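You operate a simulated robot arm through the tools that you are given. There is no shell and no other tool. Be economical: measure what you need, move in short steps, check, and stop when the job is done.

Carry out the task below with a simulated two-armed robot. There is one attempt and no reset: what you move stays moved.

TASK
Pull the cartridge's cap, polish the contacts bright and cap it again.
Fine: hold the cartridge by its cream grip while you pull, polish and press; the cap waits in the long yellow outline; use the felt pad and put it back. Set down upright: cap, felt pad. What is to be rubbed or washed off counts as gone when no trace of it is left.

Only the result counts: the job must be done as asked and must still hold three seconds after the hand-in. Knocking over, shifting, dropping, spilling or breaking anything else fails it. A push-on lid holds only when it is set on centred and level and pressed home; a screw cap is set on level and turned clockwise until tight.

THE ROBOT
Two 7-joint arms with fingered hands on one trunk, on a base that drives. Base frame: it is fixed to the floor where the robot stands at the start and does not move with it; the origin is under the middle of the robot, x ahead of it, y to its left, z up. Lengths are in mm, angles in rad, forces in N, time in s.
The left shoulder is at the start at [30, 120, 1013], the right one opposite. With the tool pointing down near the work surface each hand reaches from about 240 to 680 mm from the robot's upright axis, wherever it stands, measured 20 degrees to its own side. Places, roughly: long yellow outline [500, -400, 700]; neck of the cartridge [500, -100, 800]. Payload 4 kg a hand.
Tool frame (each hand has its own): the origin (TCP) lies between the finger pads and is the grasp point; the fingertips stand 19 mm ahead of it; z points along the fingers, y is the line along which they close. The gripper opens to 120 mm. The gripper's body begins 53 mm behind the TCP. The gripper is a hand of 3 fingers: y runs from the thumb to the fingers, the wrist lies at [0, 0, -219] in the tool frame, and closing takes about 1.5 s.
Orientation is that of the tool frame in the base frame, as a unit quaternion [w, x, y, z]. With the fingers straight down and closing along the base's y, the tool's x points along the base's -x, its y along +y and its z along -z.

THE INTERFACE
- The arms move only by the tool step_arm. It takes "left_rows", "right_rows" or both (then of equal length, played together; a hand with none holds still); each is a list of rows, each a list of 2 entries, a list of its own where there are three numbers: the shift along the tool's x, y, z in mm, then the turn, a rotation vector about the tool's x, y, z in rad. In form: [[[dx, dy, dz], [ax, ay, az]], ...]. A call has 1 to 20 rows; each row shifts and turns the commanded pose from where the row before left it, along the tool's axes as they then stand. "left_jaw" and "right_jaw" are, for a hand that has rows, the finger opening in mm, from 0 to 120, set as the call begins (left out, the last holds). Rows are played at 5 a second. More than 50 mm and 0.15 rad between two rows, or a gripper value outside its range, and nothing of the call is played. Where a pose cannot be reached the arm comes as near as it can. A force on the tool above 90 N (or 10 N above the force at the start of the call, whichever is more), or a blocked arm, ends the call early, and 0.2 s more pass. Each finger travels about 72 mm/s and halts on what it meets, pressing with about 29 N; the grip force reading is that of the motor and also rises with nothing between the fingers. The clock runs only during rows and for 0.2 s after the last one: add rows that do not move to give the fingers time. The reply holds the time, the measured pose of the TCP, the force on the tool along the base axes, the opening and the grip force, in the units named above and with some noise, with the torque about the TCP (base axes, N m) and any sound that the robot's microphone picked up.
- Cameras (640 x 400 px; columns grow to the right, rows downward): "scene" is now at [30.5, -39, 1546.2]; the picture's right is [-0.54, -0.84, 0.00], its down [-0.71, 0.46, -0.54] and it looks along [0.45, -0.29, -0.84] (base axes); focal length 249 px, centre (320, 200). "left" rides on the left gripper at [-66, -4, -79] in its tool frame; the picture's right is [0.05, -1.00, 0.00], its down [0.76, 0.04, -0.64] and it looks along [0.64, 0.04, 0.77] (tool axes); focal length 251 px, centre (320, 200). "right" rides on the right gripper at [66, -4, -79] in its tool frame; the picture's right is [0.05, 1.00, 0.00], its down [-0.76, 0.04, -0.64] and it looks along [-0.64, 0.03, 0.77] (tool axes); focal length 251 px, centre (320, 200). There is no depth. A picture from a camera that has moved, and an enlarged one, comes with that camera's place and axes in the base frame and with its lens. The place of the scene camera against the robot may be out by one fixed shift of up to 12 mm in any direction.
- capture(camera): a new picture of that camera. The clock stands still meanwhile.
- lift_body(by): slides the trunk up (or, below 0, down) by that many mm; the arms and the scene camera ride with it, the base frame stays. It gives what a move gives, with no picture.
- roll_base(legs): drives the robot by 1 to 6 legs, each [ahead, turn to the left] in mm and rad, along the robot's own axes; the way and the turn of a leg run together, so that a leg with both is an arc; at most 1500 mm and 3.142 rad a leg. The arms and the cameras ride along, it lands a little off, and it stops where it bumps. It gives what a move gives.
- finger_targets(finger1, finger2, thumb_bend, hand): sets how far each is bent, from 0 (flat) to 1 (curled in); at 0.3 the hand is open as for a grip, at 0.7 the pads meet at the TCP. One left out holds its place. A second passes; each finger stops where it meets its share of the squeeze, and holds until it gets a number again. A gripper value or a shape takes the hand back. It gives what a move gives, with no picture; readings hold the bend of each and the force on the fingers (four entries, about 0 where the hand has none), thumb and palm.
- preshape(shape, hand): the hand has 3 fingers and takes this shape, open, in about a second: jaw (thumb against the fingers, like two jaws); tri (thumb and two fingers); tip (a fingertip pinch); poke (one finger out to press); point (the index stretched); flat (the hand flat); cup (the hand cupped); fist (a fist). The gripper value then closes the fingers along that shape, each until it touches; the sizes above hold for jaw. It gives what a move gives, with no picture.
- turn_head(pan, tilt): turns the head with the scene camera to pan (to the left, within 2.094 rad either way) and tilt (down, from -0.506 to 1.204), counted from straight ahead of the robot. It gives what a move gives.
- inspect(camera, box): a new picture of the part [left, top, right, bottom] of that camera's present view, enlarged. The clock stands still meanwhile.
- job_done(): hands the job in; it is judged then, once.

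Go step by step. Nothing tells you exact positions but the pictures and the camera data: compare them with the known pose of the tool, close in by small moves and look again before you grip or let go. The budget is 120 turns and 100 pictures, counting those below and the enlarged ones. Unless the task says otherwise, let go and move clear before handing in, and close with one line.

The tools are called after "Call:" as name(argument=value, ...) on one line, values as JSON. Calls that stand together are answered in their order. step_arm: Moves the arms, as the interface text tells. Its arguments: {"type":"object","properties":{"left_rows":{"type":"array"},"left_jaw":{"type":"number"},"right_rows":{"type":"array"},"right_jaw":{"type":"number"}},"required":[]} The other tools are called the same way: lift_body (by) slides the trunk up or down; preshape (shape, hand) gives the hand a shape; finger_targets (finger1, finger2, thumb_bend, hand) moves the fingers one by one; roll_base (legs) drives the base; turn_head (pan, tilt) turns the head that bears the scene camera; capture (camera) takes a picture; inspect (camera, box) takes an enlarged picture of a part of a camera's view; job_done () hands the job in.

At the start:

```text
t: 0.0
left_tcp_pos: [527.6, -24.3, 1142.2]
left_orientation: [-0.001, -0.01, 1.0, 0.0]
left_ft_force: [0.3, -0.5, -0.2]
left_torque: [0.04, -0.03, 0.0]
left_gripper_width: 119.7
left_gripper_force: 0.1
left_shape: jaw
left_bend: [0.3, 0.3, 0.3]
left_finger forces: [0.0, 0.0, 0.0, 0.0, 0.0, 0.0]
right_tcp_pos: [271.8, -358.6, 1094.2]
right_orientation: [-0.001, -0.01, 1.0, 0.0]
right_ft_force: [-0.1, -0.1, -0.1]
right_torque: [-0.02, 0.02, -0.06]
right_gripper_width: 119.7
right_gripper_force: 0.1
right_shape: jaw
right_bend: [0.3, 0.3, 0.3]
right_finger forces: [0.1, 0.0, 0.0, 0.0, 0.0, 0.0]
trunk travel left (down, up): [-225.0, 315.0]
robot x, y, heading: [1.9, 0.5, 0.001]
head pan, tilt: [-0.572, 1.005]
```

scene: 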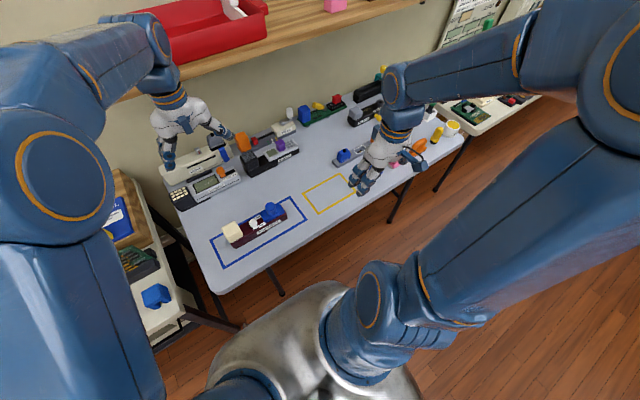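
right: 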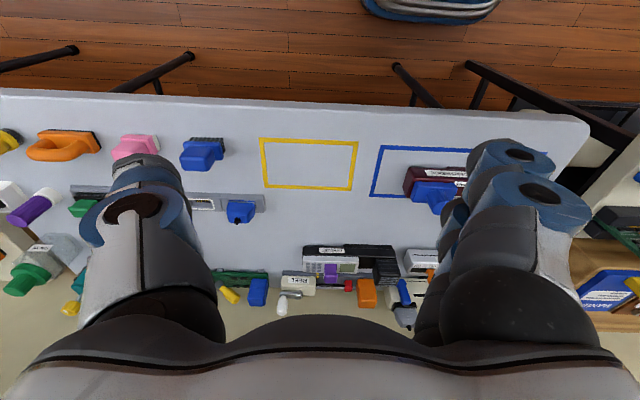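
left: 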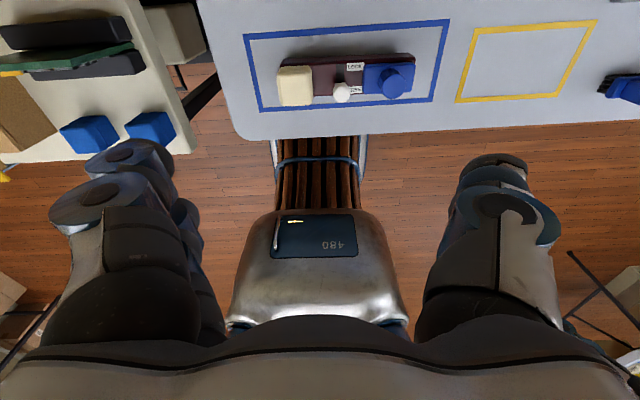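

I see the cartridge in the blue outline (cream grip toward +y, blue cap toward -y) with a small white knob and a label on it. I'll look closer at it and at the pads.

Call:
inspect(camera="left", box=[230, 10, 450, 148])

Call:
inspect(camera="right", box=[0, 100, 320, 300])

Call:
inspect(camera="scene", box=[200, 80, 480, 255])

```text
2.90 times, centred on (340, 79) of left
camera zoom: at [593.5, -27.1, 1220.9], right [-0.04, -1.0, 0.0], down [-0.76, 0.03, 0.64], along [-0.64, 0.02, -0.77], focal length 729 px, centre (262, 551)
```

zoom: 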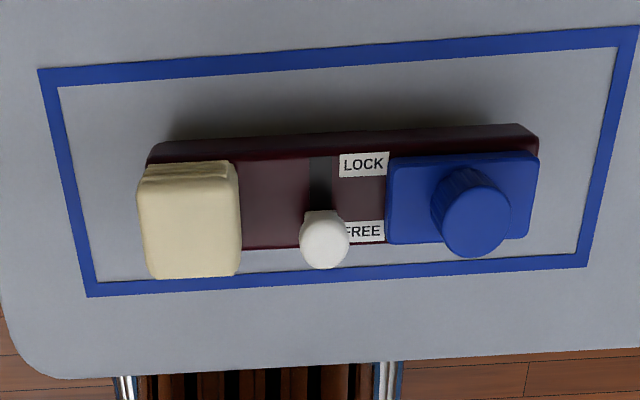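

```text
2.00 times, centred on (160, 200) of right
camera zoom: at [204.5, -363.1, 1173.8], right [-0.07, 1.0, 0.0], down [0.76, 0.06, 0.64], along [0.64, 0.05, -0.77], focal length 503 px, centre (640, 200)
```

zoom: 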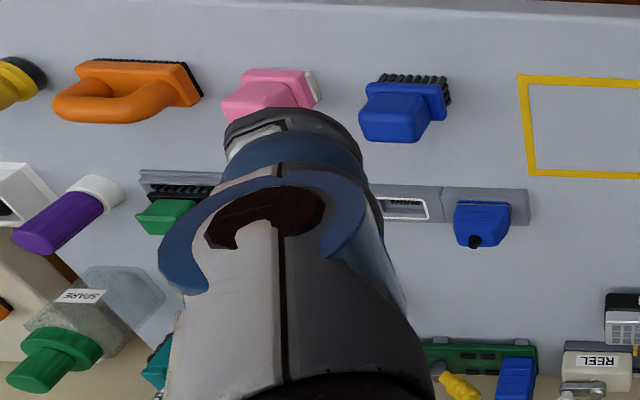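

```text
2.29 times, centred on (340, 168) of scene
camera zoom: at [30.5, -39.0, 1546.2], right [-0.54, -0.84, 0.0], down [-0.71, 0.46, -0.54], along [0.45, -0.29, -0.84], focal length 569 px, centre (274, 274)
```

zoom: 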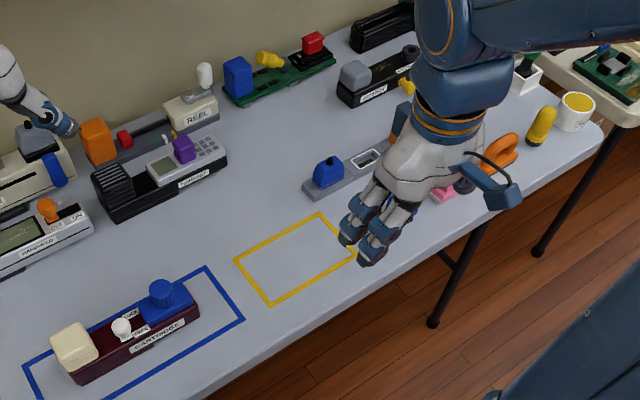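

Call:
inspect(camera="scene", box=[215, 190, 311, 250])

Call:
step_arm(right_rows=[[[0, -50, -20], [0, 0, 0]], [[0, -50, -20], [0, 0, 0]], [[0, -50, -20], [0, 0, 0]], [[0, -50, -20], [0, 0, 0]], [[0, -50, 0], [0, 0, 0]], [[0, -20, 0], [0, 0, 0]]])

```text
6.67 times, centred on (263, 220) of scene
camera zoom: at [30.5, -39.0, 1546.2], right [-0.54, -0.84, 0.0], down [-0.71, 0.46, -0.54], along [0.45, -0.29, -0.84], focal length 1660 px, centre (700, 67)
```

zoom: 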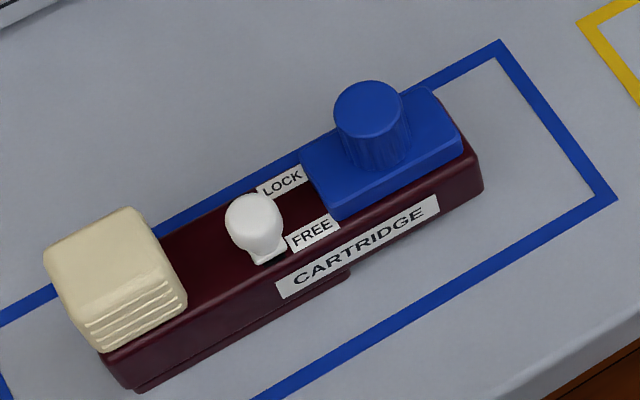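

```text
refused: row 1 steps farther than a row can; nothing moved
```

The slider stands at FREE. I'll move the right hand aside to see the pads.

Call:
step_arm(right_rows=[[[0, -44, -20], [0, 0, 0]], [[0, -44, -20], [0, 0, 0]], [[0, -44, -20], [0, 0, 0]], [[0, -44, -20], [0, 0, 0]], [[0, -44, 0], [0, 0, 0]], [[0, -44, 0], [0, 0, 0]]])

Call:
capture(camera="scene")

Call:
capture(camera="right")

```text
t: 1.4
left_tcp_pos: [528.5, -26.4, 1140.7]
left_orientation: [-0.001, -0.01, 1.0, 0.0]
left_ft_force: [0.0, -0.3, 0.6]
left_torque: [0.02, 0.0, -0.05]
left_gripper_width: 119.8
left_gripper_force: 0.1
left_shape: jaw
left_bend: [0.3, 0.3, 0.3]
left_finger forces: [0.1, 0.0, 0.1, 0.1, 0.0, 0.0]
right_tcp_pos: [276.1, -622.3, 1174.1]
right_orientation: [0.0, -0.011, 1.0, 0.001]
right_ft_force: [0.5, -0.3, 0.2]
right_torque: [0.01, 0.0, -0.02]
right_gripper_width: 119.7
right_gripper_force: 0.1
right_shape: jaw
right_bend: [0.3, 0.3, 0.3]
right_finger forces: [0.1, 0.1, 0.0, 0.1, 0.1, 0.1]
trunk travel left (down, up): [-225.0, 315.0]
robot x, y, heading: [4.1, -0.3, -0.001]
head pan, tilt: [-0.572, 1.005]
```

```text
92 pictures are left
camera scene: at [31.0, -40.5, 1546.1], right [-0.54, -0.84, 0.0], down [-0.71, 0.46, -0.54], along [0.45, -0.29, -0.84], focal length 249 px, centre (320, 200)
```

scene: 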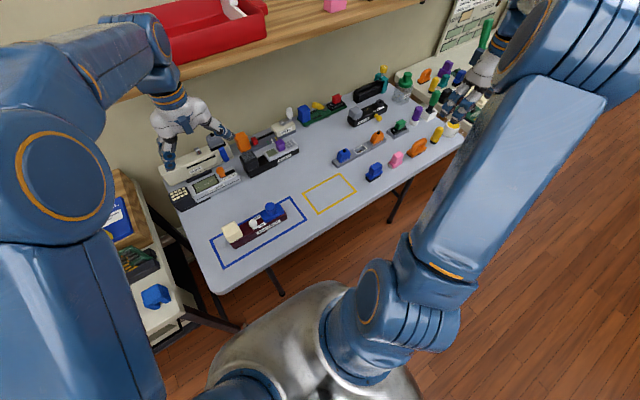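

```text
91 pictures are left
camera right: at [209.9, -628.8, 1252.8], right [-0.07, 1.0, 0.0], down [0.76, 0.06, 0.64], along [0.64, 0.05, -0.77], focal length 251 px, centre (320, 200)
```

right: 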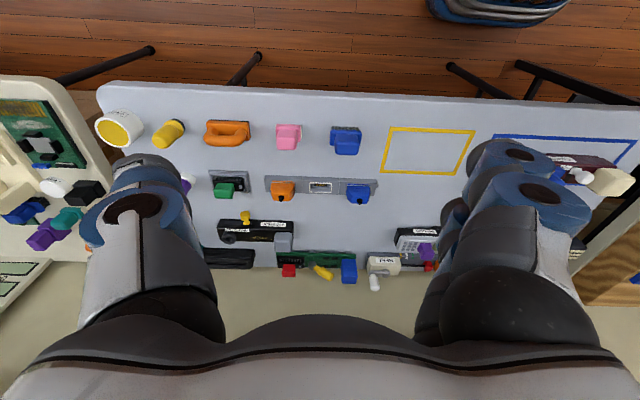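

Call:
inspect(camera="scene", box=[320, 110, 464, 200])

Call:
inspect(camera="right", box=[90, 100, 250, 200])

Call:
inspect(camera="right", box=[220, 105, 380, 205])

```text
4.44 times, centred on (392, 155) of scene
camera zoom: at [31.0, -40.5, 1546.1], right [-0.54, -0.84, 0.0], down [-0.71, 0.46, -0.54], along [0.45, -0.29, -0.84], focal length 1107 px, centre (0, 400)
```

zoom: 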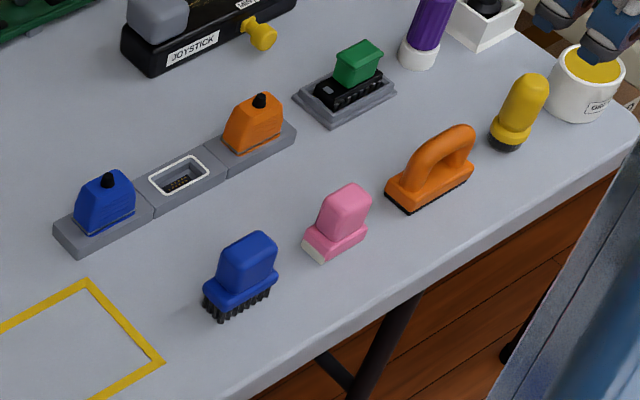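

```text
4.00 times, centred on (170, 150) of right
camera zoom: at [209.9, -628.8, 1252.8], right [-0.07, 1.0, 0.0], down [0.76, 0.06, 0.64], along [0.64, 0.05, -0.77], focal length 1006 px, centre (920, 400)
```

zoom: 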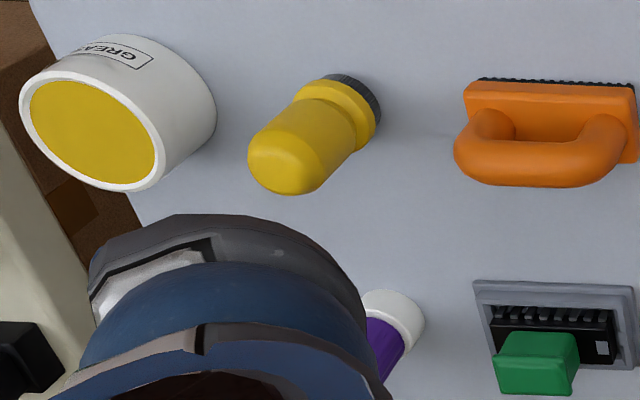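

```text
4.00 times, centred on (300, 155) of right
camera zoom: at [209.9, -628.8, 1252.8], right [-0.07, 1.0, 0.0], down [0.76, 0.06, 0.64], along [0.64, 0.05, -0.77], focal length 1006 px, centre (400, 380)
```

zoom: 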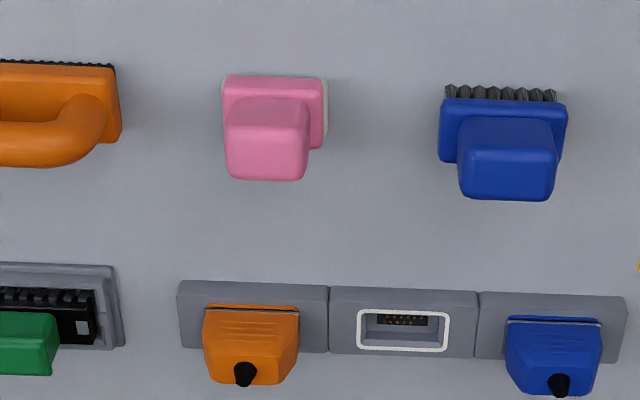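

The table top is near z≈750; the pink block with a whitish sole (about [437,-676]) is likely the felt pad, to be verified. Everything becomes reachable from one stance if I shift the base about 250 mm to the right, so I'll do that.

Call:
step_arm(right_rows=[[[0, 44, 0], [0, 0, 0]], [[0, 44, 0], [0, 0, 0]], [[0, 44, 0], [0, 0, 0]], [[0, 44, 0], [0, 0, 0]], [[0, 44, 0], [0, 0, 0]], [[0, 44, 0], [0, 0, 0]]])

Call:
roll_base(legs=[[0, -1.57], [250, 0], [0, 1.57]])

Call:
turn_head(pan=-0.2, tilt=0.95)

Call:
capture(camera="scene")

Call:
capture(camera="right")

```text
t: 2.8
left_tcp_pos: [527.2, -24.4, 1141.6]
left_orientation: [0.001, -0.009, 1.0, 0.0]
left_ft_force: [0.6, -1.1, 0.3]
left_torque: [-0.02, 0.01, 0.01]
left_gripper_width: 119.8
left_gripper_force: 0.0
left_shape: jaw
left_bend: [0.3, 0.3, 0.3]
left_finger forces: [0.0, 0.0, 0.0, 0.0, 0.1, 0.1]
right_tcp_pos: [271.6, -356.7, 1175.4]
right_orientation: [0.0, -0.009, 1.0, -0.001]
right_ft_force: [-0.4, 0.0, 0.3]
right_torque: [0.0, 0.0, -0.01]
right_gripper_width: 120.1
right_gripper_force: 0.0
right_shape: jaw
right_bend: [0.3, 0.3, 0.3]
right_finger forces: [0.0, 0.0, 0.0, 0.0, 0.0, 0.1]
trunk travel left (down, up): [-225.0, 315.0]
robot x, y, heading: [3.7, 3.4, -0.0]
head pan, tilt: [-0.572, 1.005]
```

```text
t: 5.5
left_tcp_pos: [310.3, -422.3, 1141.2]
left_orientation: [0.001, 0.425, 0.905, 0.001]
left_ft_force: [-0.7, -0.8, 0.1]
left_torque: [0.03, -0.01, 0.02]
left_gripper_width: 119.7
left_gripper_force: 0.1
left_shape: jaw
left_bend: [0.3, 0.3, 0.3]
left_finger forces: [0.0, 0.1, 0.0, 0.0, 0.0, 0.1]
right_tcp_pos: [-110.0, -430.0, 1175.1]
right_orientation: [0.0, 0.425, 0.905, 0.0]
right_ft_force: [-0.3, 0.2, -1.2]
right_torque: [0.01, 0.03, -0.02]
right_gripper_width: 119.8
right_gripper_force: 0.1
right_shape: jaw
right_bend: [0.3, 0.3, 0.3]
right_finger forces: [0.0, 0.0, 0.0, 0.1, 0.0, 0.0]
trunk travel left (down, up): [-225.0, 315.0]
robot x, y, heading: [36.4, 36.6, -0.906]
head pan, tilt: [-0.572, 1.005]
stopped in leg 1: the robot was blocked; the commanded pose is now the measured one
```

```text
t: 6.3
left_tcp_pos: [311.6, -421.0, 1142.0]
left_orientation: [0.001, 0.426, 0.905, 0.0]
left_ft_force: [-1.1, 0.3, -1.0]
left_torque: [0.03, -0.01, 0.02]
left_gripper_width: 119.9
left_gripper_force: 0.1
left_shape: jaw
left_bend: [0.3, 0.3, 0.3]
left_finger forces: [0.0, 0.0, 0.0, 0.0, 0.0, 0.0]
right_tcp_pos: [-107.8, -428.9, 1175.0]
right_orientation: [-0.001, 0.425, 0.905, 0.001]
right_ft_force: [0.8, 0.1, 0.4]
right_torque: [0.01, -0.02, 0.02]
right_gripper_width: 120.1
right_gripper_force: 0.1
right_shape: jaw
right_bend: [0.3, 0.3, 0.3]
right_finger forces: [0.0, 0.0, 0.0, 0.0, 0.0, 0.0]
trunk travel left (down, up): [-225.0, 315.0]
robot x, y, heading: [38.7, 38.7, -0.912]
head pan, tilt: [-0.201, 0.949]
```

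```text
87 pictures are left
camera scene: at [50.0, -12.6, 1550.1], right [-0.9, -0.44, 0.0], down [-0.36, 0.73, -0.58], along [0.26, -0.52, -0.81], focal length 249 px, centre (320, 200)
```

scene: 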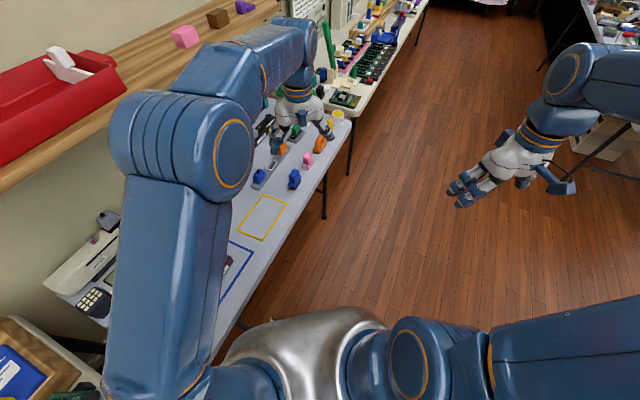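

```text
86 pictures are left
camera right: at [-152.6, -380.2, 1253.9], right [0.73, 0.68, 0.0], down [0.52, -0.56, 0.64], along [0.44, -0.47, -0.77], focal length 251 px, centre (320, 200)
```

right: 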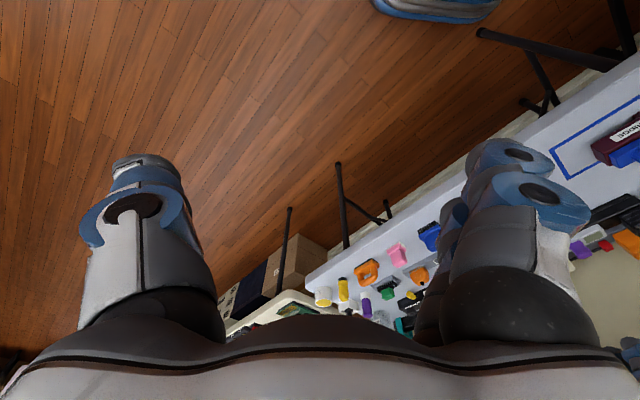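

The base was blocked at heading -0.9. I'll look around to see what it touches.

Call:
turn_head(pan=-1.9, tilt=0.7)

Call:
capture(camera="scene")

Call:
turn_head(pan=1.2, tilt=0.8)

Call:
capture(camera="scene")

```text
t: 8.0
left_tcp_pos: [312.7, -421.6, 1143.1]
left_orientation: [0.001, 0.425, 0.905, 0.0]
left_ft_force: [-1.3, 0.7, 0.1]
left_torque: [0.0, 0.02, -0.04]
left_gripper_width: 120.0
left_gripper_force: 0.0
left_shape: jaw
left_bend: [0.3, 0.3, 0.3]
left_finger forces: [0.1, 0.0, 0.0, 0.0, 0.0, 0.0]
right_tcp_pos: [-107.4, -428.8, 1175.3]
right_orientation: [-0.001, 0.425, 0.905, 0.001]
right_ft_force: [0.5, -0.6, -0.6]
right_torque: [-0.02, 0.0, 0.01]
right_gripper_width: 120.1
right_gripper_force: 0.0
right_shape: jaw
right_bend: [0.3, 0.3, 0.3]
right_finger forces: [0.0, 0.1, 0.0, 0.0, 0.1, 0.0]
trunk travel left (down, up): [-225.0, 315.0]
robot x, y, heading: [39.5, 38.2, -0.907]
head pan, tilt: [-1.901, 0.7]
```

```text
85 pictures are left
camera scene: at [-62.0, 24.9, 1569.9], right [-0.33, 0.95, 0.0], down [0.61, 0.21, -0.76], along [-0.72, -0.25, -0.64], focal length 249 px, centre (320, 200)
```

scene: 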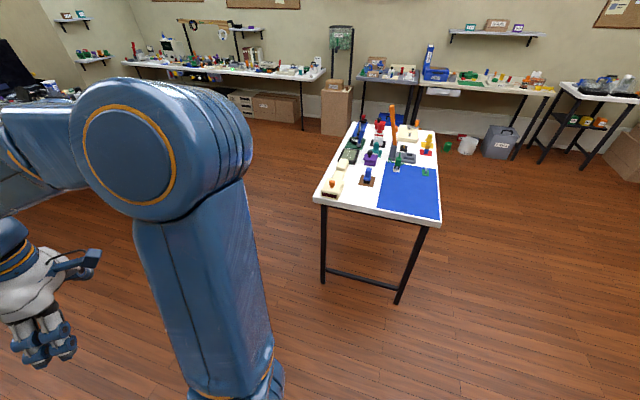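

```text
t: 10.7
left_tcp_pos: [312.8, -421.5, 1142.8]
left_orientation: [0.0, 0.425, 0.905, 0.001]
left_ft_force: [0.3, -0.6, 0.6]
left_torque: [0.01, -0.02, -0.02]
left_gripper_width: 120.1
left_gripper_force: 0.1
left_shape: jaw
left_bend: [0.3, 0.3, 0.3]
left_finger forces: [0.0, 0.0, 0.0, 0.0, 0.0, 0.1]
right_tcp_pos: [-107.8, -427.0, 1175.0]
right_orientation: [0.0, 0.425, 0.905, 0.001]
right_ft_force: [0.3, -0.5, -0.3]
right_torque: [-0.02, 0.01, 0.0]
right_gripper_width: 120.2
right_gripper_force: 0.0
right_shape: jaw
right_bend: [0.3, 0.3, 0.3]
right_finger forces: [0.0, 0.0, 0.0, 0.0, 0.0, 0.1]
trunk travel left (down, up): [-225.0, 315.0]
robot x, y, heading: [39.0, 40.6, -0.903]
head pan, tilt: [1.201, 0.799]
```

```text
84 pictures are left
camera scene: at [95.6, 75.8, 1561.6], right [0.29, -0.96, 0.0], down [-0.69, -0.21, -0.7], along [0.67, 0.2, -0.72], focal length 249 px, centre (320, 200)
```

scene: 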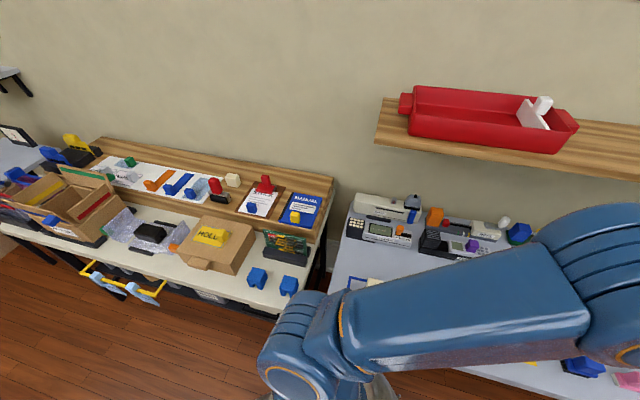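

The base front, partly under the table, likely caught a table leg while turning. I'll ease back, straighten, reverse clear of the table, then sidestep.

Call:
roll_base(legs=[[-50, 0], [0, 0.905], [-300, 0]])

```text
t: 13.6
left_tcp_pos: [532.4, -57.4, 1142.1]
left_orientation: [-0.001, 0.049, 0.999, -0.001]
left_ft_force: [0.2, 0.7, 0.0]
left_torque: [-0.06, 0.02, 0.02]
left_gripper_width: 119.9
left_gripper_force: 0.0
left_shape: jaw
left_bend: [0.3, 0.3, 0.3]
left_finger forces: [0.0, 0.0, 0.0, 0.0, 0.1, 0.0]
right_tcp_pos: [238.8, -357.1, 1176.4]
right_orientation: [-0.001, 0.047, 0.999, -0.002]
right_ft_force: [0.9, -1.2, 0.0]
right_torque: [-0.01, 0.0, 0.0]
right_gripper_width: 120.0
right_gripper_force: 0.0
right_shape: jaw
right_bend: [0.3, 0.3, 0.3]
right_finger forces: [0.0, 0.0, 0.0, 0.0, 0.0, 0.0]
trunk travel left (down, up): [-225.0, 315.0]
robot x, y, heading: [7.1, 29.8, -0.108]
head pan, tilt: [1.201, 0.799]
stopped in leg 2: the robot was blocked; the commanded pose is now the measured one
```

Call:
roll_base(legs=[[-300, 0]])

Call:
turn_head(pan=0.3, tilt=0.9)

Call:
capture(camera="scene")

```text
t: 15.7
left_tcp_pos: [226.2, -29.7, 1142.2]
left_orientation: [0.0, 0.049, 0.999, 0.0]
left_ft_force: [-0.4, 0.7, 0.0]
left_torque: [-0.02, -0.03, 0.0]
left_gripper_width: 119.9
left_gripper_force: 0.1
left_shape: jaw
left_bend: [0.3, 0.3, 0.3]
left_finger forces: [0.0, 0.0, 0.1, 0.1, 0.0, 0.0]
right_tcp_pos: [-67.3, -328.6, 1175.2]
right_orientation: [-0.001, 0.047, 0.999, -0.001]
right_ft_force: [0.0, 0.8, 0.2]
right_torque: [-0.01, 0.0, 0.0]
right_gripper_width: 120.1
right_gripper_force: 0.0
right_shape: jaw
right_bend: [0.3, 0.3, 0.3]
right_finger forces: [0.0, 0.1, 0.0, 0.1, 0.1, 0.1]
trunk travel left (down, up): [-225.0, 315.0]
robot x, y, heading: [-296.6, 60.2, -0.107]
head pan, tilt: [1.201, 0.799]
```

```text
t: 16.9
left_tcp_pos: [226.7, -28.8, 1142.3]
left_orientation: [-0.001, 0.05, 0.999, 0.0]
left_ft_force: [0.0, 0.8, 0.1]
left_torque: [-0.03, -0.05, -0.03]
left_gripper_width: 119.7
left_gripper_force: 0.1
left_shape: jaw
left_bend: [0.3, 0.3, 0.3]
left_finger forces: [0.0, 0.0, 0.0, 0.1, 0.1, 0.0]
right_tcp_pos: [-66.3, -328.2, 1175.0]
right_orientation: [-0.001, 0.048, 0.999, 0.0]
right_ft_force: [-0.8, 0.6, 0.1]
right_torque: [-0.03, 0.02, -0.02]
right_gripper_width: 119.8
right_gripper_force: 0.0
right_shape: jaw
right_bend: [0.3, 0.3, 0.3]
right_finger forces: [0.0, 0.0, 0.0, 0.1, 0.1, 0.0]
trunk travel left (down, up): [-225.0, 315.0]
robot x, y, heading: [-296.8, 62.5, -0.104]
head pan, tilt: [0.3, 0.901]
```

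```text
83 pictures are left
camera scene: at [-253.2, 74.9, 1553.7], right [0.19, -0.98, 0.0], down [-0.77, -0.15, -0.62], along [0.61, 0.12, -0.78], focal length 249 px, centre (320, 200)
```

scene: 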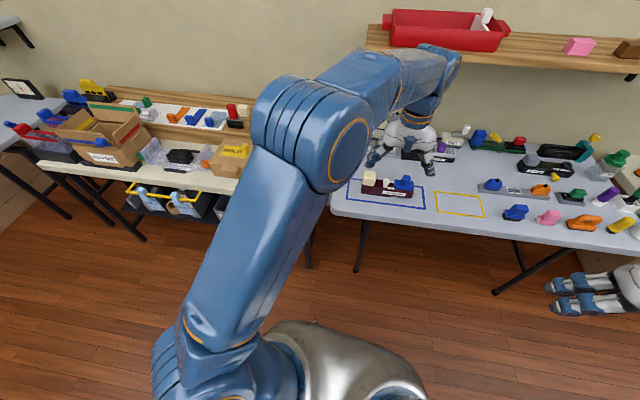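

Nothing looks disturbed and there's free floor. Now sidestep right.

Call:
roll_base(legs=[[0, -1.466], [312, 0], [0, 1.57]])

```text
t: 19.5
left_tcp_pos: [-25.3, -400.6, 1141.7]
left_orientation: [0.001, 0.464, 0.886, 0.003]
left_ft_force: [-0.1, -0.6, -0.5]
left_torque: [0.02, -0.04, -0.02]
left_gripper_width: 119.9
left_gripper_force: 0.0
left_shape: jaw
left_bend: [0.3, 0.3, 0.3]
left_finger forces: [0.1, 0.0, 0.1, 0.0, 0.0, 0.0]
right_tcp_pos: [-442.5, -371.1, 1173.7]
right_orientation: [0.0, 0.462, 0.887, 0.001]
right_ft_force: [0.4, -0.4, -0.6]
right_torque: [0.02, -0.05, 0.0]
right_gripper_width: 120.0
right_gripper_force: 0.1
right_shape: jaw
right_bend: [0.3, 0.3, 0.3]
right_finger forces: [0.1, 0.0, 0.0, 0.0, 0.0, 0.1]
trunk travel left (down, up): [-225.0, 315.0]
robot x, y, heading: [-256.1, 89.9, -0.992]
head pan, tilt: [0.3, 0.901]
stopped in leg 1: the robot was blocked; the commanded pose is now the measured one
```

No obstacle is there, so the "block" seems to come from big turns; I'll use smaller turning legs.

Call:
roll_base(legs=[[0, -0.45]])

Call:
turn_head(pan=-0.9, tilt=1.0)

Call:
capture(camera="scene")

```text
t: 21.2
left_tcp_pos: [-254.8, -453.7, 1142.4]
left_orientation: [0.0, 0.648, 0.762, -0.001]
left_ft_force: [-0.4, -0.1, 0.6]
left_torque: [0.0, -0.03, -0.02]
left_gripper_width: 120.1
left_gripper_force: 0.1
left_shape: jaw
left_bend: [0.3, 0.3, 0.3]
left_finger forces: [0.1, 0.0, 0.0, 0.0, 0.2, 0.0]
right_tcp_pos: [-620.6, -247.5, 1175.9]
right_orientation: [0.0, 0.647, 0.763, -0.002]
right_ft_force: [-0.2, 1.0, 0.1]
right_torque: [0.0, 0.01, -0.01]
right_gripper_width: 120.0
right_gripper_force: 0.1
right_shape: jaw
right_bend: [0.3, 0.3, 0.3]
right_finger forces: [0.1, 0.0, 0.0, 0.1, 0.0, 0.0]
trunk travel left (down, up): [-225.0, 315.0]
robot x, y, heading: [-229.7, 90.3, -1.438]
head pan, tilt: [0.3, 0.901]
```

```text
t: 22.6
left_tcp_pos: [-256.0, -454.2, 1142.9]
left_orientation: [-0.001, 0.649, 0.761, 0.0]
left_ft_force: [-0.3, 0.1, -0.2]
left_torque: [0.01, -0.01, 0.0]
left_gripper_width: 119.9
left_gripper_force: 0.0
left_shape: jaw
left_bend: [0.3, 0.3, 0.3]
left_finger forces: [0.1, 0.0, 0.0, 0.0, 0.0, 0.0]
right_tcp_pos: [-621.0, -248.0, 1176.1]
right_orientation: [-0.001, 0.647, 0.762, -0.001]
right_ft_force: [-0.1, 0.4, 0.0]
right_torque: [0.02, 0.06, 0.02]
right_gripper_width: 120.0
right_gripper_force: 0.0
right_shape: jaw
right_bend: [0.3, 0.3, 0.3]
right_finger forces: [0.1, 0.0, 0.0, 0.0, 0.1, 0.1]
trunk travel left (down, up): [-225.0, 315.0]
robot x, y, heading: [-230.8, 94.7, -1.429]
head pan, tilt: [-0.901, 1.0]
```

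```text
82 pictures are left
camera scene: at [-289.0, 59.4, 1546.5], right [-0.72, 0.69, 0.0], down [0.58, 0.61, -0.54], along [-0.37, -0.39, -0.84], focal length 249 px, centre (320, 200)
```

scene: 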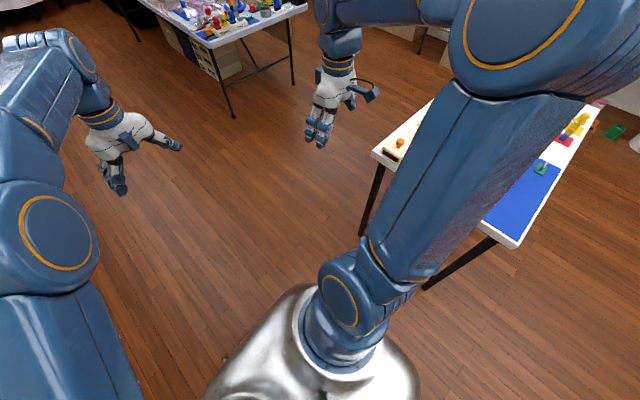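

Call:
roll_base(legs=[[335, 0], [0, 0.45]])

Call:
roll_base(legs=[[0, 0.48]])

Call:
roll_base(legs=[[0, 0.48]])

```text
t: 26.1
left_tcp_pos: [28.1, -742.2, 1143.3]
left_orientation: [0.001, 0.463, 0.886, -0.001]
left_ft_force: [0.4, 0.2, 0.3]
left_torque: [0.0, 0.01, 0.03]
left_gripper_width: 119.9
left_gripper_force: 0.0
left_shape: jaw
left_bend: [0.3, 0.3, 0.3]
left_finger forces: [0.1, 0.1, 0.0, 0.0, 0.0, 0.1]
right_tcp_pos: [-391.0, -713.9, 1174.9]
right_orientation: [0.0, 0.462, 0.887, -0.001]
right_ft_force: [0.1, 0.2, 0.2]
right_torque: [-0.03, -0.01, -0.01]
right_gripper_width: 120.0
right_gripper_force: 0.0
right_shape: jaw
right_bend: [0.3, 0.3, 0.3]
right_finger forces: [0.0, 0.1, 0.0, 0.1, 0.0, 0.0]
trunk travel left (down, up): [-225.0, 315.0]
robot x, y, heading: [-212.2, -255.2, -0.987]
head pan, tilt: [-0.901, 1.0]
```

```text
t: 27.9
left_tcp_pos: [227.6, -581.0, 1142.6]
left_orientation: [0.0, 0.24, 0.971, 0.001]
left_ft_force: [0.3, 0.4, 0.1]
left_torque: [-0.04, 0.03, 0.03]
left_gripper_width: 119.9
left_gripper_force: 0.1
left_shape: jaw
left_bend: [0.3, 0.3, 0.3]
left_finger forces: [0.0, 0.0, 0.0, 0.0, 0.0, 0.0]
right_tcp_pos: [-157.2, -748.2, 1176.4]
right_orientation: [0.0, 0.238, 0.971, -0.001]
right_ft_force: [-0.4, 0.5, -0.2]
right_torque: [-0.01, -0.02, -0.02]
right_gripper_width: 120.1
right_gripper_force: 0.0
right_shape: jaw
right_bend: [0.3, 0.3, 0.3]
right_finger forces: [0.0, 0.0, 0.0, 0.0, 0.1, 0.0]
trunk travel left (down, up): [-225.0, 315.0]
robot x, y, heading: [-221.1, -285.4, -0.508]
head pan, tilt: [-0.901, 1.0]
```

```text
t: 29.6
left_tcp_pos: [314.4, -341.5, 1143.8]
left_orientation: [0.001, 0.005, 1.0, 0.0]
left_ft_force: [0.4, 0.4, 0.4]
left_torque: [-0.04, -0.07, -0.01]
left_gripper_width: 120.2
left_gripper_force: 0.0
left_shape: jaw
left_bend: [0.3, 0.3, 0.3]
left_finger forces: [0.0, 0.0, 0.0, 0.0, 0.0, 0.1]
right_tcp_pos: [49.0, -667.4, 1176.2]
right_orientation: [0.001, 0.003, 1.0, -0.001]
right_ft_force: [0.6, -0.8, -0.5]
right_torque: [-0.01, 0.0, 0.02]
right_gripper_width: 120.1
right_gripper_force: 0.1
right_shape: jaw
right_bend: [0.3, 0.3, 0.3]
right_finger forces: [0.0, 0.0, 0.1, 0.1, 0.0, 0.1]
trunk travel left (down, up): [-225.0, 315.0]
robot x, y, heading: [-219.5, -314.4, -0.028]
head pan, tilt: [-0.901, 1.0]
```

Call:
roll_base(legs=[[0, 0.31], [225, 0], [0, -0.28]])

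Call:
turn_head(pan=-0.1, tilt=0.95)

Call:
capture(camera="scene")

Call:
capture(camera="right")

```text
t: 33.3
left_tcp_pos: [532.1, -263.3, 1142.7]
left_orientation: [0.0, -0.012, 1.0, 0.0]
left_ft_force: [0.8, 0.0, -0.1]
left_torque: [0.02, -0.02, 0.01]
left_gripper_width: 120.1
left_gripper_force: 0.1
left_shape: jaw
left_bend: [0.3, 0.3, 0.3]
left_finger forces: [0.0, 0.0, 0.1, 0.0, 0.0, 0.1]
right_tcp_pos: [277.6, -595.5, 1176.1]
right_orientation: [0.001, -0.012, 1.0, -0.001]
right_ft_force: [-0.2, -0.1, -0.4]
right_torque: [0.03, -0.02, 0.02]
right_gripper_width: 120.0
right_gripper_force: 0.0
right_shape: jaw
right_bend: [0.3, 0.3, 0.3]
right_finger forces: [0.1, 0.1, 0.1, 0.0, 0.0, 0.0]
trunk travel left (down, up): [-225.0, 315.0]
robot x, y, heading: [-5.5, -242.6, 0.007]
head pan, tilt: [-0.901, 1.0]
```

```text
t: 34.4
left_tcp_pos: [533.0, -262.4, 1143.1]
left_orientation: [0.001, -0.012, 1.0, 0.0]
left_ft_force: [0.4, -0.9, 0.7]
left_torque: [0.0, 0.02, -0.05]
left_gripper_width: 120.2
left_gripper_force: 0.0
left_shape: jaw
left_bend: [0.3, 0.3, 0.3]
left_finger forces: [0.0, 0.0, 0.0, 0.1, 0.0, 0.0]
right_tcp_pos: [276.7, -594.8, 1175.6]
right_orientation: [0.001, -0.012, 1.0, -0.001]
right_ft_force: [0.0, 0.8, 0.4]
right_torque: [0.0, 0.0, 0.03]
right_gripper_width: 120.0
right_gripper_force: 0.0
right_shape: jaw
right_bend: [0.3, 0.3, 0.3]
right_finger forces: [0.0, 0.0, 0.0, 0.0, 0.1, 0.0]
trunk travel left (down, up): [-225.0, 315.0]
robot x, y, heading: [-6.2, -241.9, 0.003]
head pan, tilt: [-0.099, 0.949]
```

```text
81 pictures are left
camera scene: at [39.9, -252.2, 1550.1], right [-0.1, -1.0, 0.0], down [-0.81, 0.08, -0.58], along [0.58, -0.06, -0.81], focal length 249 px, centre (320, 200)
```

scene: 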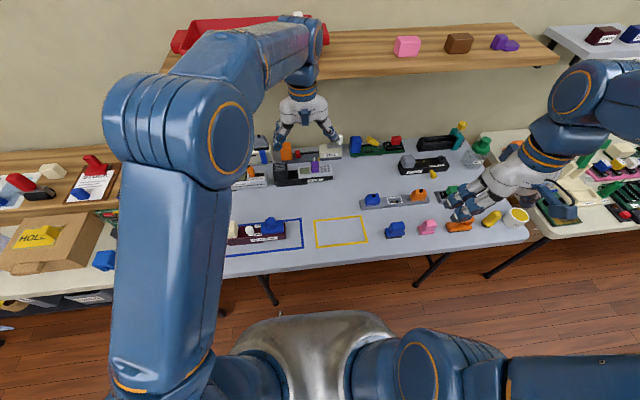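

```text
80 pictures are left
camera right: at [211.3, -600.2, 1254.6], right [-0.08, 1.0, 0.0], down [0.76, 0.06, 0.64], along [0.64, 0.05, -0.76], focal length 251 px, centre (320, 200)
```

right: 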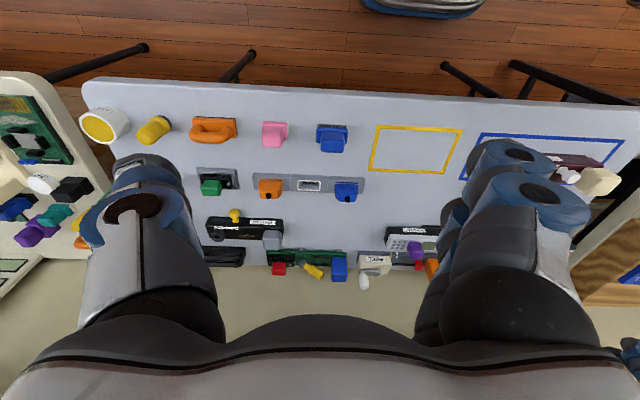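

Call:
step_arm(right_rows=[[[15, -8, 45], [0, 0, 0]], [[15, -8, 45], [0, 0, 0]], [[15, -8, 45], [0, 0, 0]], [[15, -8, 45], [0, 0, 0]], [[0, 0, 45], [0, 0, 0]]])

Call:
capture(camera="right")

```text
t: 35.6
left_tcp_pos: [531.8, -262.1, 1141.2]
left_orientation: [0.0, -0.011, 1.0, 0.0]
left_ft_force: [0.9, -0.4, 0.3]
left_torque: [0.01, -0.03, 0.05]
left_gripper_width: 120.1
left_gripper_force: 0.1
left_shape: jaw
left_bend: [0.3, 0.3, 0.3]
left_finger forces: [0.0, 0.0, 0.1, 0.0, 0.1, 0.0]
right_tcp_pos: [219.0, -629.3, 951.0]
right_orientation: [0.0, -0.012, 1.0, -0.001]
right_ft_force: [0.4, -0.4, 0.1]
right_torque: [0.03, 0.01, 0.01]
right_gripper_width: 119.8
right_gripper_force: 0.1
right_shape: jaw
right_bend: [0.3, 0.3, 0.3]
right_finger forces: [0.0, 0.1, 0.1, 0.1, 0.0, 0.1]
trunk travel left (down, up): [-225.0, 315.0]
robot x, y, heading: [-4.8, -241.7, 0.001]
head pan, tilt: [-0.099, 0.949]
```

```text
79 pictures are left
camera right: at [153.6, -633.8, 1029.5], right [-0.08, 1.0, 0.0], down [0.76, 0.06, 0.64], along [0.64, 0.05, -0.77], focal length 251 px, centre (320, 200)
```

right: 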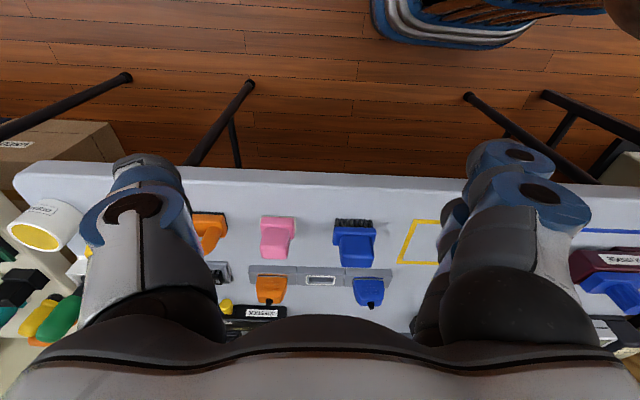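

Call:
inspect(camera="right", box=[180, 190, 340, 290])

Call:
inspect(camera="scene", box=[376, 170, 536, 270])

```text
4.00 times, centred on (260, 240) of right
camera zoom: at [153.6, -633.8, 1029.5], right [-0.08, 1.0, 0.0], down [0.76, 0.06, 0.64], along [0.64, 0.05, -0.77], focal length 1006 px, centre (560, 40)
```

zoom: 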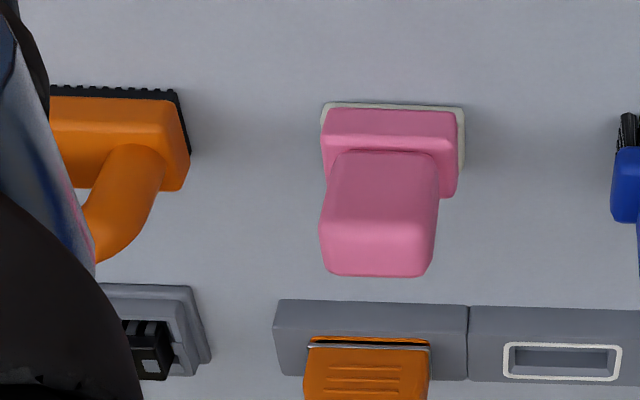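

```text
4.00 times, centred on (456, 220) of scene
camera zoom: at [41.8, -252.9, 1550.0], right [-0.1, -1.0, 0.0], down [-0.81, 0.08, -0.58], along [0.58, -0.06, -0.81], focal length 996 px, centre (-224, 120)
```

zoom: 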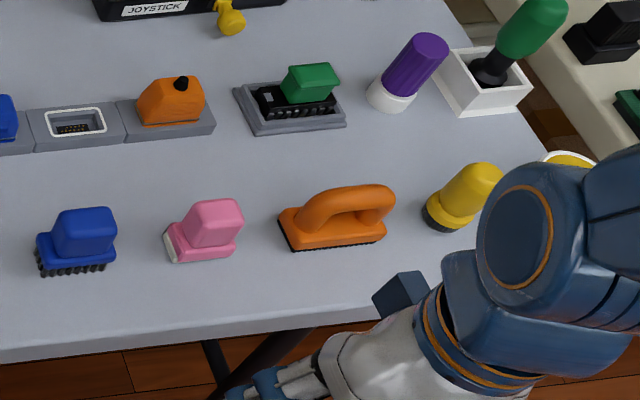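

The pink block on a thin whitish sole is the felt pad. Now bring the left hand over the cartridge for a closer look.

Call:
step_arm(left_rows=[[[5, 40, 18], [0, 0, 0]], [[5, 40, 18], [0, 0, 0]], [[5, 40, 18], [0, 0, 0]], [[5, 40, 18], [0, 0, 0]], [[5, 40, 18], [0, 0, 0]], [[5, 40, 18], [0, 0, 0]], [[5, 30, 18], [0, 0, 0]]])

Call:
capture(camera="left")

Call:
inspect(camera="scene", box=[210, 190, 338, 270])

```text
t: 37.2
left_tcp_pos: [491.4, 7.8, 1016.5]
left_orientation: [0.0, -0.011, 1.0, 0.0]
left_ft_force: [0.2, -0.5, 0.1]
left_torque: [-0.01, 0.0, 0.02]
left_gripper_width: 120.0
left_gripper_force: 0.1
left_shape: jaw
left_bend: [0.3, 0.3, 0.3]
left_finger forces: [0.0, 0.0, 0.0, 0.0, 0.1, 0.0]
right_tcp_pos: [219.2, -628.2, 952.0]
right_orientation: [0.001, -0.012, 1.0, 0.0]
right_ft_force: [0.8, -0.3, 0.4]
right_torque: [0.05, 0.0, 0.04]
right_gripper_width: 119.9
right_gripper_force: 0.0
right_shape: jaw
right_bend: [0.3, 0.3, 0.3]
right_finger forces: [0.1, 0.1, 0.0, 0.0, 0.0, 0.1]
trunk travel left (down, up): [-225.0, 315.0]
robot x, y, heading: [-5.6, -242.1, 0.006]
head pan, tilt: [-0.099, 0.949]
```

```text
76 pictures are left
camera left: at [558.2, 6.3, 1095.0], right [-0.03, -1.0, 0.0], down [-0.77, 0.03, 0.64], along [-0.64, 0.02, -0.77], focal length 251 px, centre (320, 200)
```

left: 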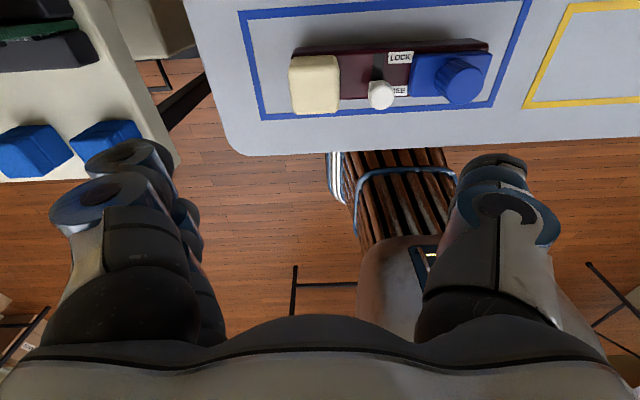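

```text
5.00 times, centred on (274, 230) of scene
camera zoom: at [40.2, -251.1, 1550.1], right [-0.1, -1.0, 0.0], down [-0.81, 0.08, -0.58], along [0.58, -0.06, -0.81], focal length 1245 px, centre (550, 50)
```

zoom: 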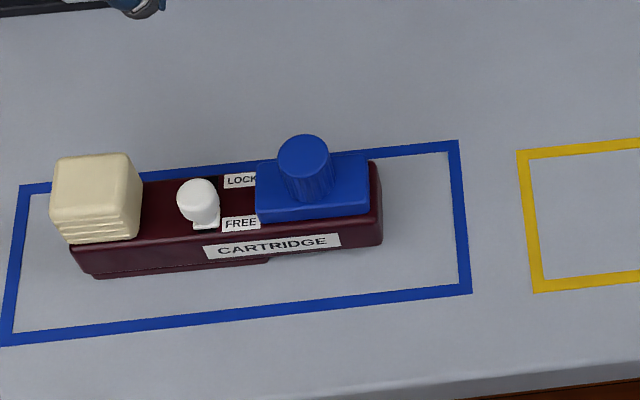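

Call:
inspect(camera="left", box=[270, 20, 510, 170])

```text
2.67 times, centred on (390, 95) of left
camera zoom: at [558.2, 6.3, 1095.0], right [-0.03, -1.0, 0.0], down [-0.77, 0.03, 0.64], along [-0.64, 0.02, -0.77], focal length 670 px, centre (133, 480)
```

zoom: 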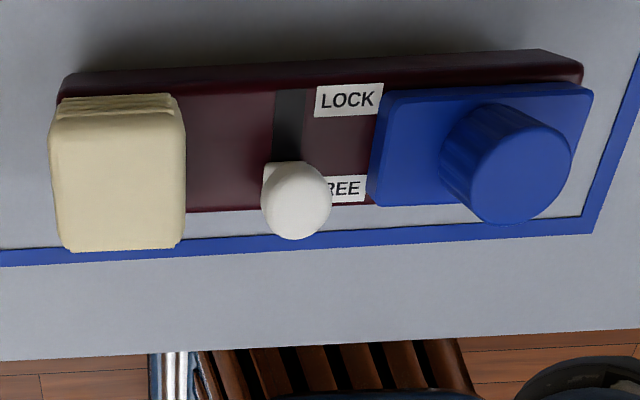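

The grip block is about 45 mm square, x 457–501, y -10..35, top z≈825; the cap's knob is around [482,-133,835]. I'll turn the left hand 90° (closing along x, on the ridged sides) and tilt it outward to leave room for the right hand.

Call:
step_arm(left_rows=[[[0, 0, 0], [0, 0, -0.143]], [[0, 0, 0], [0, 0, -0.143]], [[0, 0, 0], [0, 0, -0.143]], [[0, 0, 0], [0, 0, -0.143]], [[0, 0, 0], [0, 0, -0.143]], [[0, 0, 0], [0, 0, -0.143]], [[0, 0, 0], [0, 0, -0.143]], [[0, 0, 0], [0, 0, -0.143]], [[0, 0, 0], [0, 0, -0.143]], [[0, 0, 0], [0, 0, -0.143]], [[0, 0, 0], [0, 0, -0.143]], [[0, 0, 0], [0, 0.13, 0]], [[0, 0, 0], [0, 0.13, 0]], [[0, 0, 0], [0, 0.13, 0]], [[0, 0, 0], [0, 0, 0]], [[0, 0, 0], [0, 0, 0]]])

Call:
capture(camera="left")

```text
t: 40.6
left_tcp_pos: [491.7, 7.1, 1017.5]
left_orientation: [0.137, 0.701, -0.686, 0.14]
left_ft_force: [-0.3, -0.3, -1.1]
left_torque: [-0.03, 0.03, 0.01]
left_gripper_width: 120.3
left_gripper_force: 0.1
left_shape: jaw
left_bend: [0.3, 0.3, 0.3]
left_finger forces: [0.1, 0.1, 0.1, 0.1, 0.0, 0.1]
right_tcp_pos: [219.5, -628.4, 951.2]
right_orientation: [0.001, -0.012, 1.0, -0.001]
right_ft_force: [-0.2, 0.3, 0.6]
right_torque: [0.02, -0.02, 0.01]
right_gripper_width: 119.9
right_gripper_force: 0.1
right_shape: jaw
right_bend: [0.3, 0.3, 0.3]
right_finger forces: [0.0, 0.1, 0.0, 0.0, 0.0, 0.0]
trunk travel left (down, up): [-225.0, 315.0]
robot x, y, heading: [-3.1, -241.2, 0.004]
head pan, tilt: [-0.099, 0.949]
```

```text
73 pictures are left
camera left: at [492.5, 99.4, 1064.4], right [1.0, -0.03, 0.02], down [-0.03, -0.46, 0.89], along [-0.01, -0.89, -0.46], focal length 251 px, centre (320, 200)
```

left: 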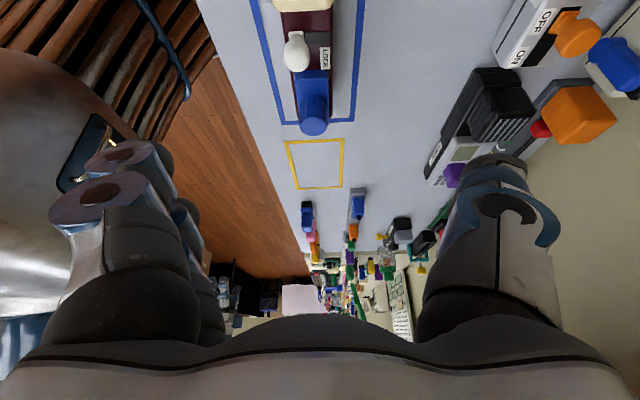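

Call:
step_arm(left_rows=[[[-20.5, 2.8, 31], [0, 0, 0]], [[-20.5, 2.8, 31], [0, 0, 0]], [[-20.5, 2.8, 31], [0, 0, 0]], [[-20.5, 2.8, 31], [0, 0, 0]], [[0, 0, 0], [0, 0, 0]]], left_jaw=90)

Call:
turn_head(pan=0.35, tilt=0.95)

Call:
capture(camera="scene")

Call:
capture(camera="left")

```text
t: 41.8
left_tcp_pos: [480.9, 35.2, 871.9]
left_orientation: [0.136, 0.701, -0.686, 0.139]
left_ft_force: [0.3, -0.2, 0.2]
left_torque: [0.0, -0.02, 0.0]
left_gripper_width: 90.3
left_gripper_force: 0.0
left_shape: jaw
left_bend: [0.26, 0.26, 0.12]
left_finger forces: [0.0, 0.1, 0.0, 0.0, 0.0, 0.0]
right_tcp_pos: [217.9, -629.0, 952.2]
right_orientation: [0.001, -0.012, 1.0, -0.001]
right_ft_force: [0.1, 1.4, 0.3]
right_torque: [0.02, 0.03, 0.01]
right_gripper_width: 119.9
right_gripper_force: 0.0
right_shape: jaw
right_bend: [0.3, 0.3, 0.3]
right_finger forces: [0.0, 0.0, 0.1, 0.1, 0.1, 0.0]
trunk travel left (down, up): [-225.0, 315.0]
robot x, y, heading: [-5.0, -242.0, 0.002]
head pan, tilt: [-0.099, 0.949]
```

```text
t: 42.7
left_tcp_pos: [481.3, 34.5, 870.0]
left_orientation: [0.136, 0.701, -0.686, 0.138]
left_ft_force: [0.6, 0.0, 0.2]
left_torque: [0.01, -0.02, 0.02]
left_gripper_width: 90.3
left_gripper_force: 0.1
left_shape: jaw
left_bend: [0.26, 0.26, 0.12]
left_finger forces: [0.0, 0.1, 0.0, 0.1, 0.1, 0.0]
right_tcp_pos: [218.6, -628.4, 952.1]
right_orientation: [0.001, -0.012, 1.0, -0.001]
right_ft_force: [1.3, 0.1, 0.2]
right_torque: [-0.03, -0.06, 0.0]
right_gripper_width: 120.1
right_gripper_force: 0.0
right_shape: jaw
right_bend: [0.3, 0.3, 0.3]
right_finger forces: [0.0, 0.0, 0.0, 0.0, 0.1, 0.1]
trunk travel left (down, up): [-225.0, 315.0]
robot x, y, heading: [-2.1, -241.1, -0.002]
head pan, tilt: [0.351, 0.949]
```

```text
72 pictures are left
camera scene: at [35.8, -219.8, 1550.1], right [0.35, -0.94, 0.0], down [-0.76, -0.28, -0.58], along [0.55, 0.2, -0.81], focal length 249 px, centre (320, 200)
```

scene: 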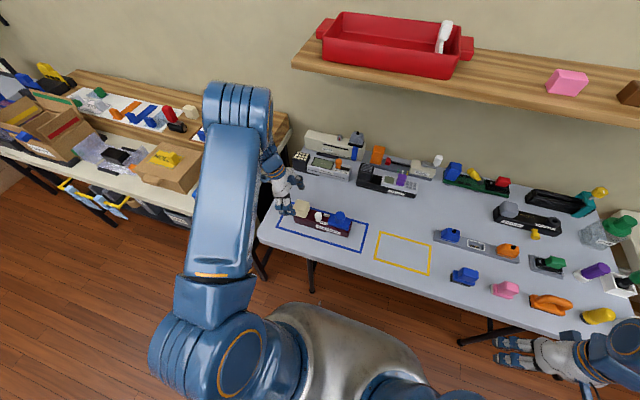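

```text
71 pictures are left
camera left: at [481.8, 126.5, 918.8], right [1.0, -0.03, 0.02], down [-0.03, -0.46, 0.89], along [-0.01, -0.89, -0.46], focal length 251 px, centre (320, 200)
```

left: 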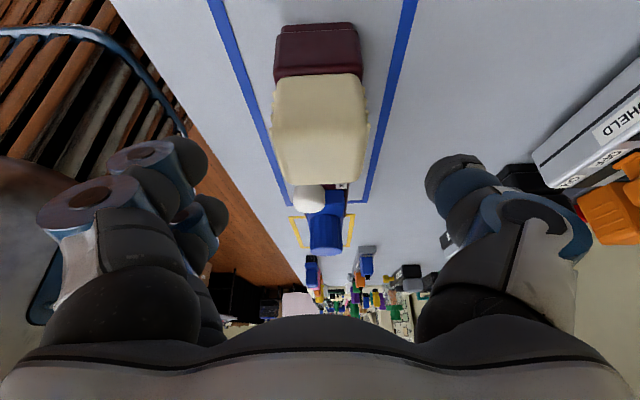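

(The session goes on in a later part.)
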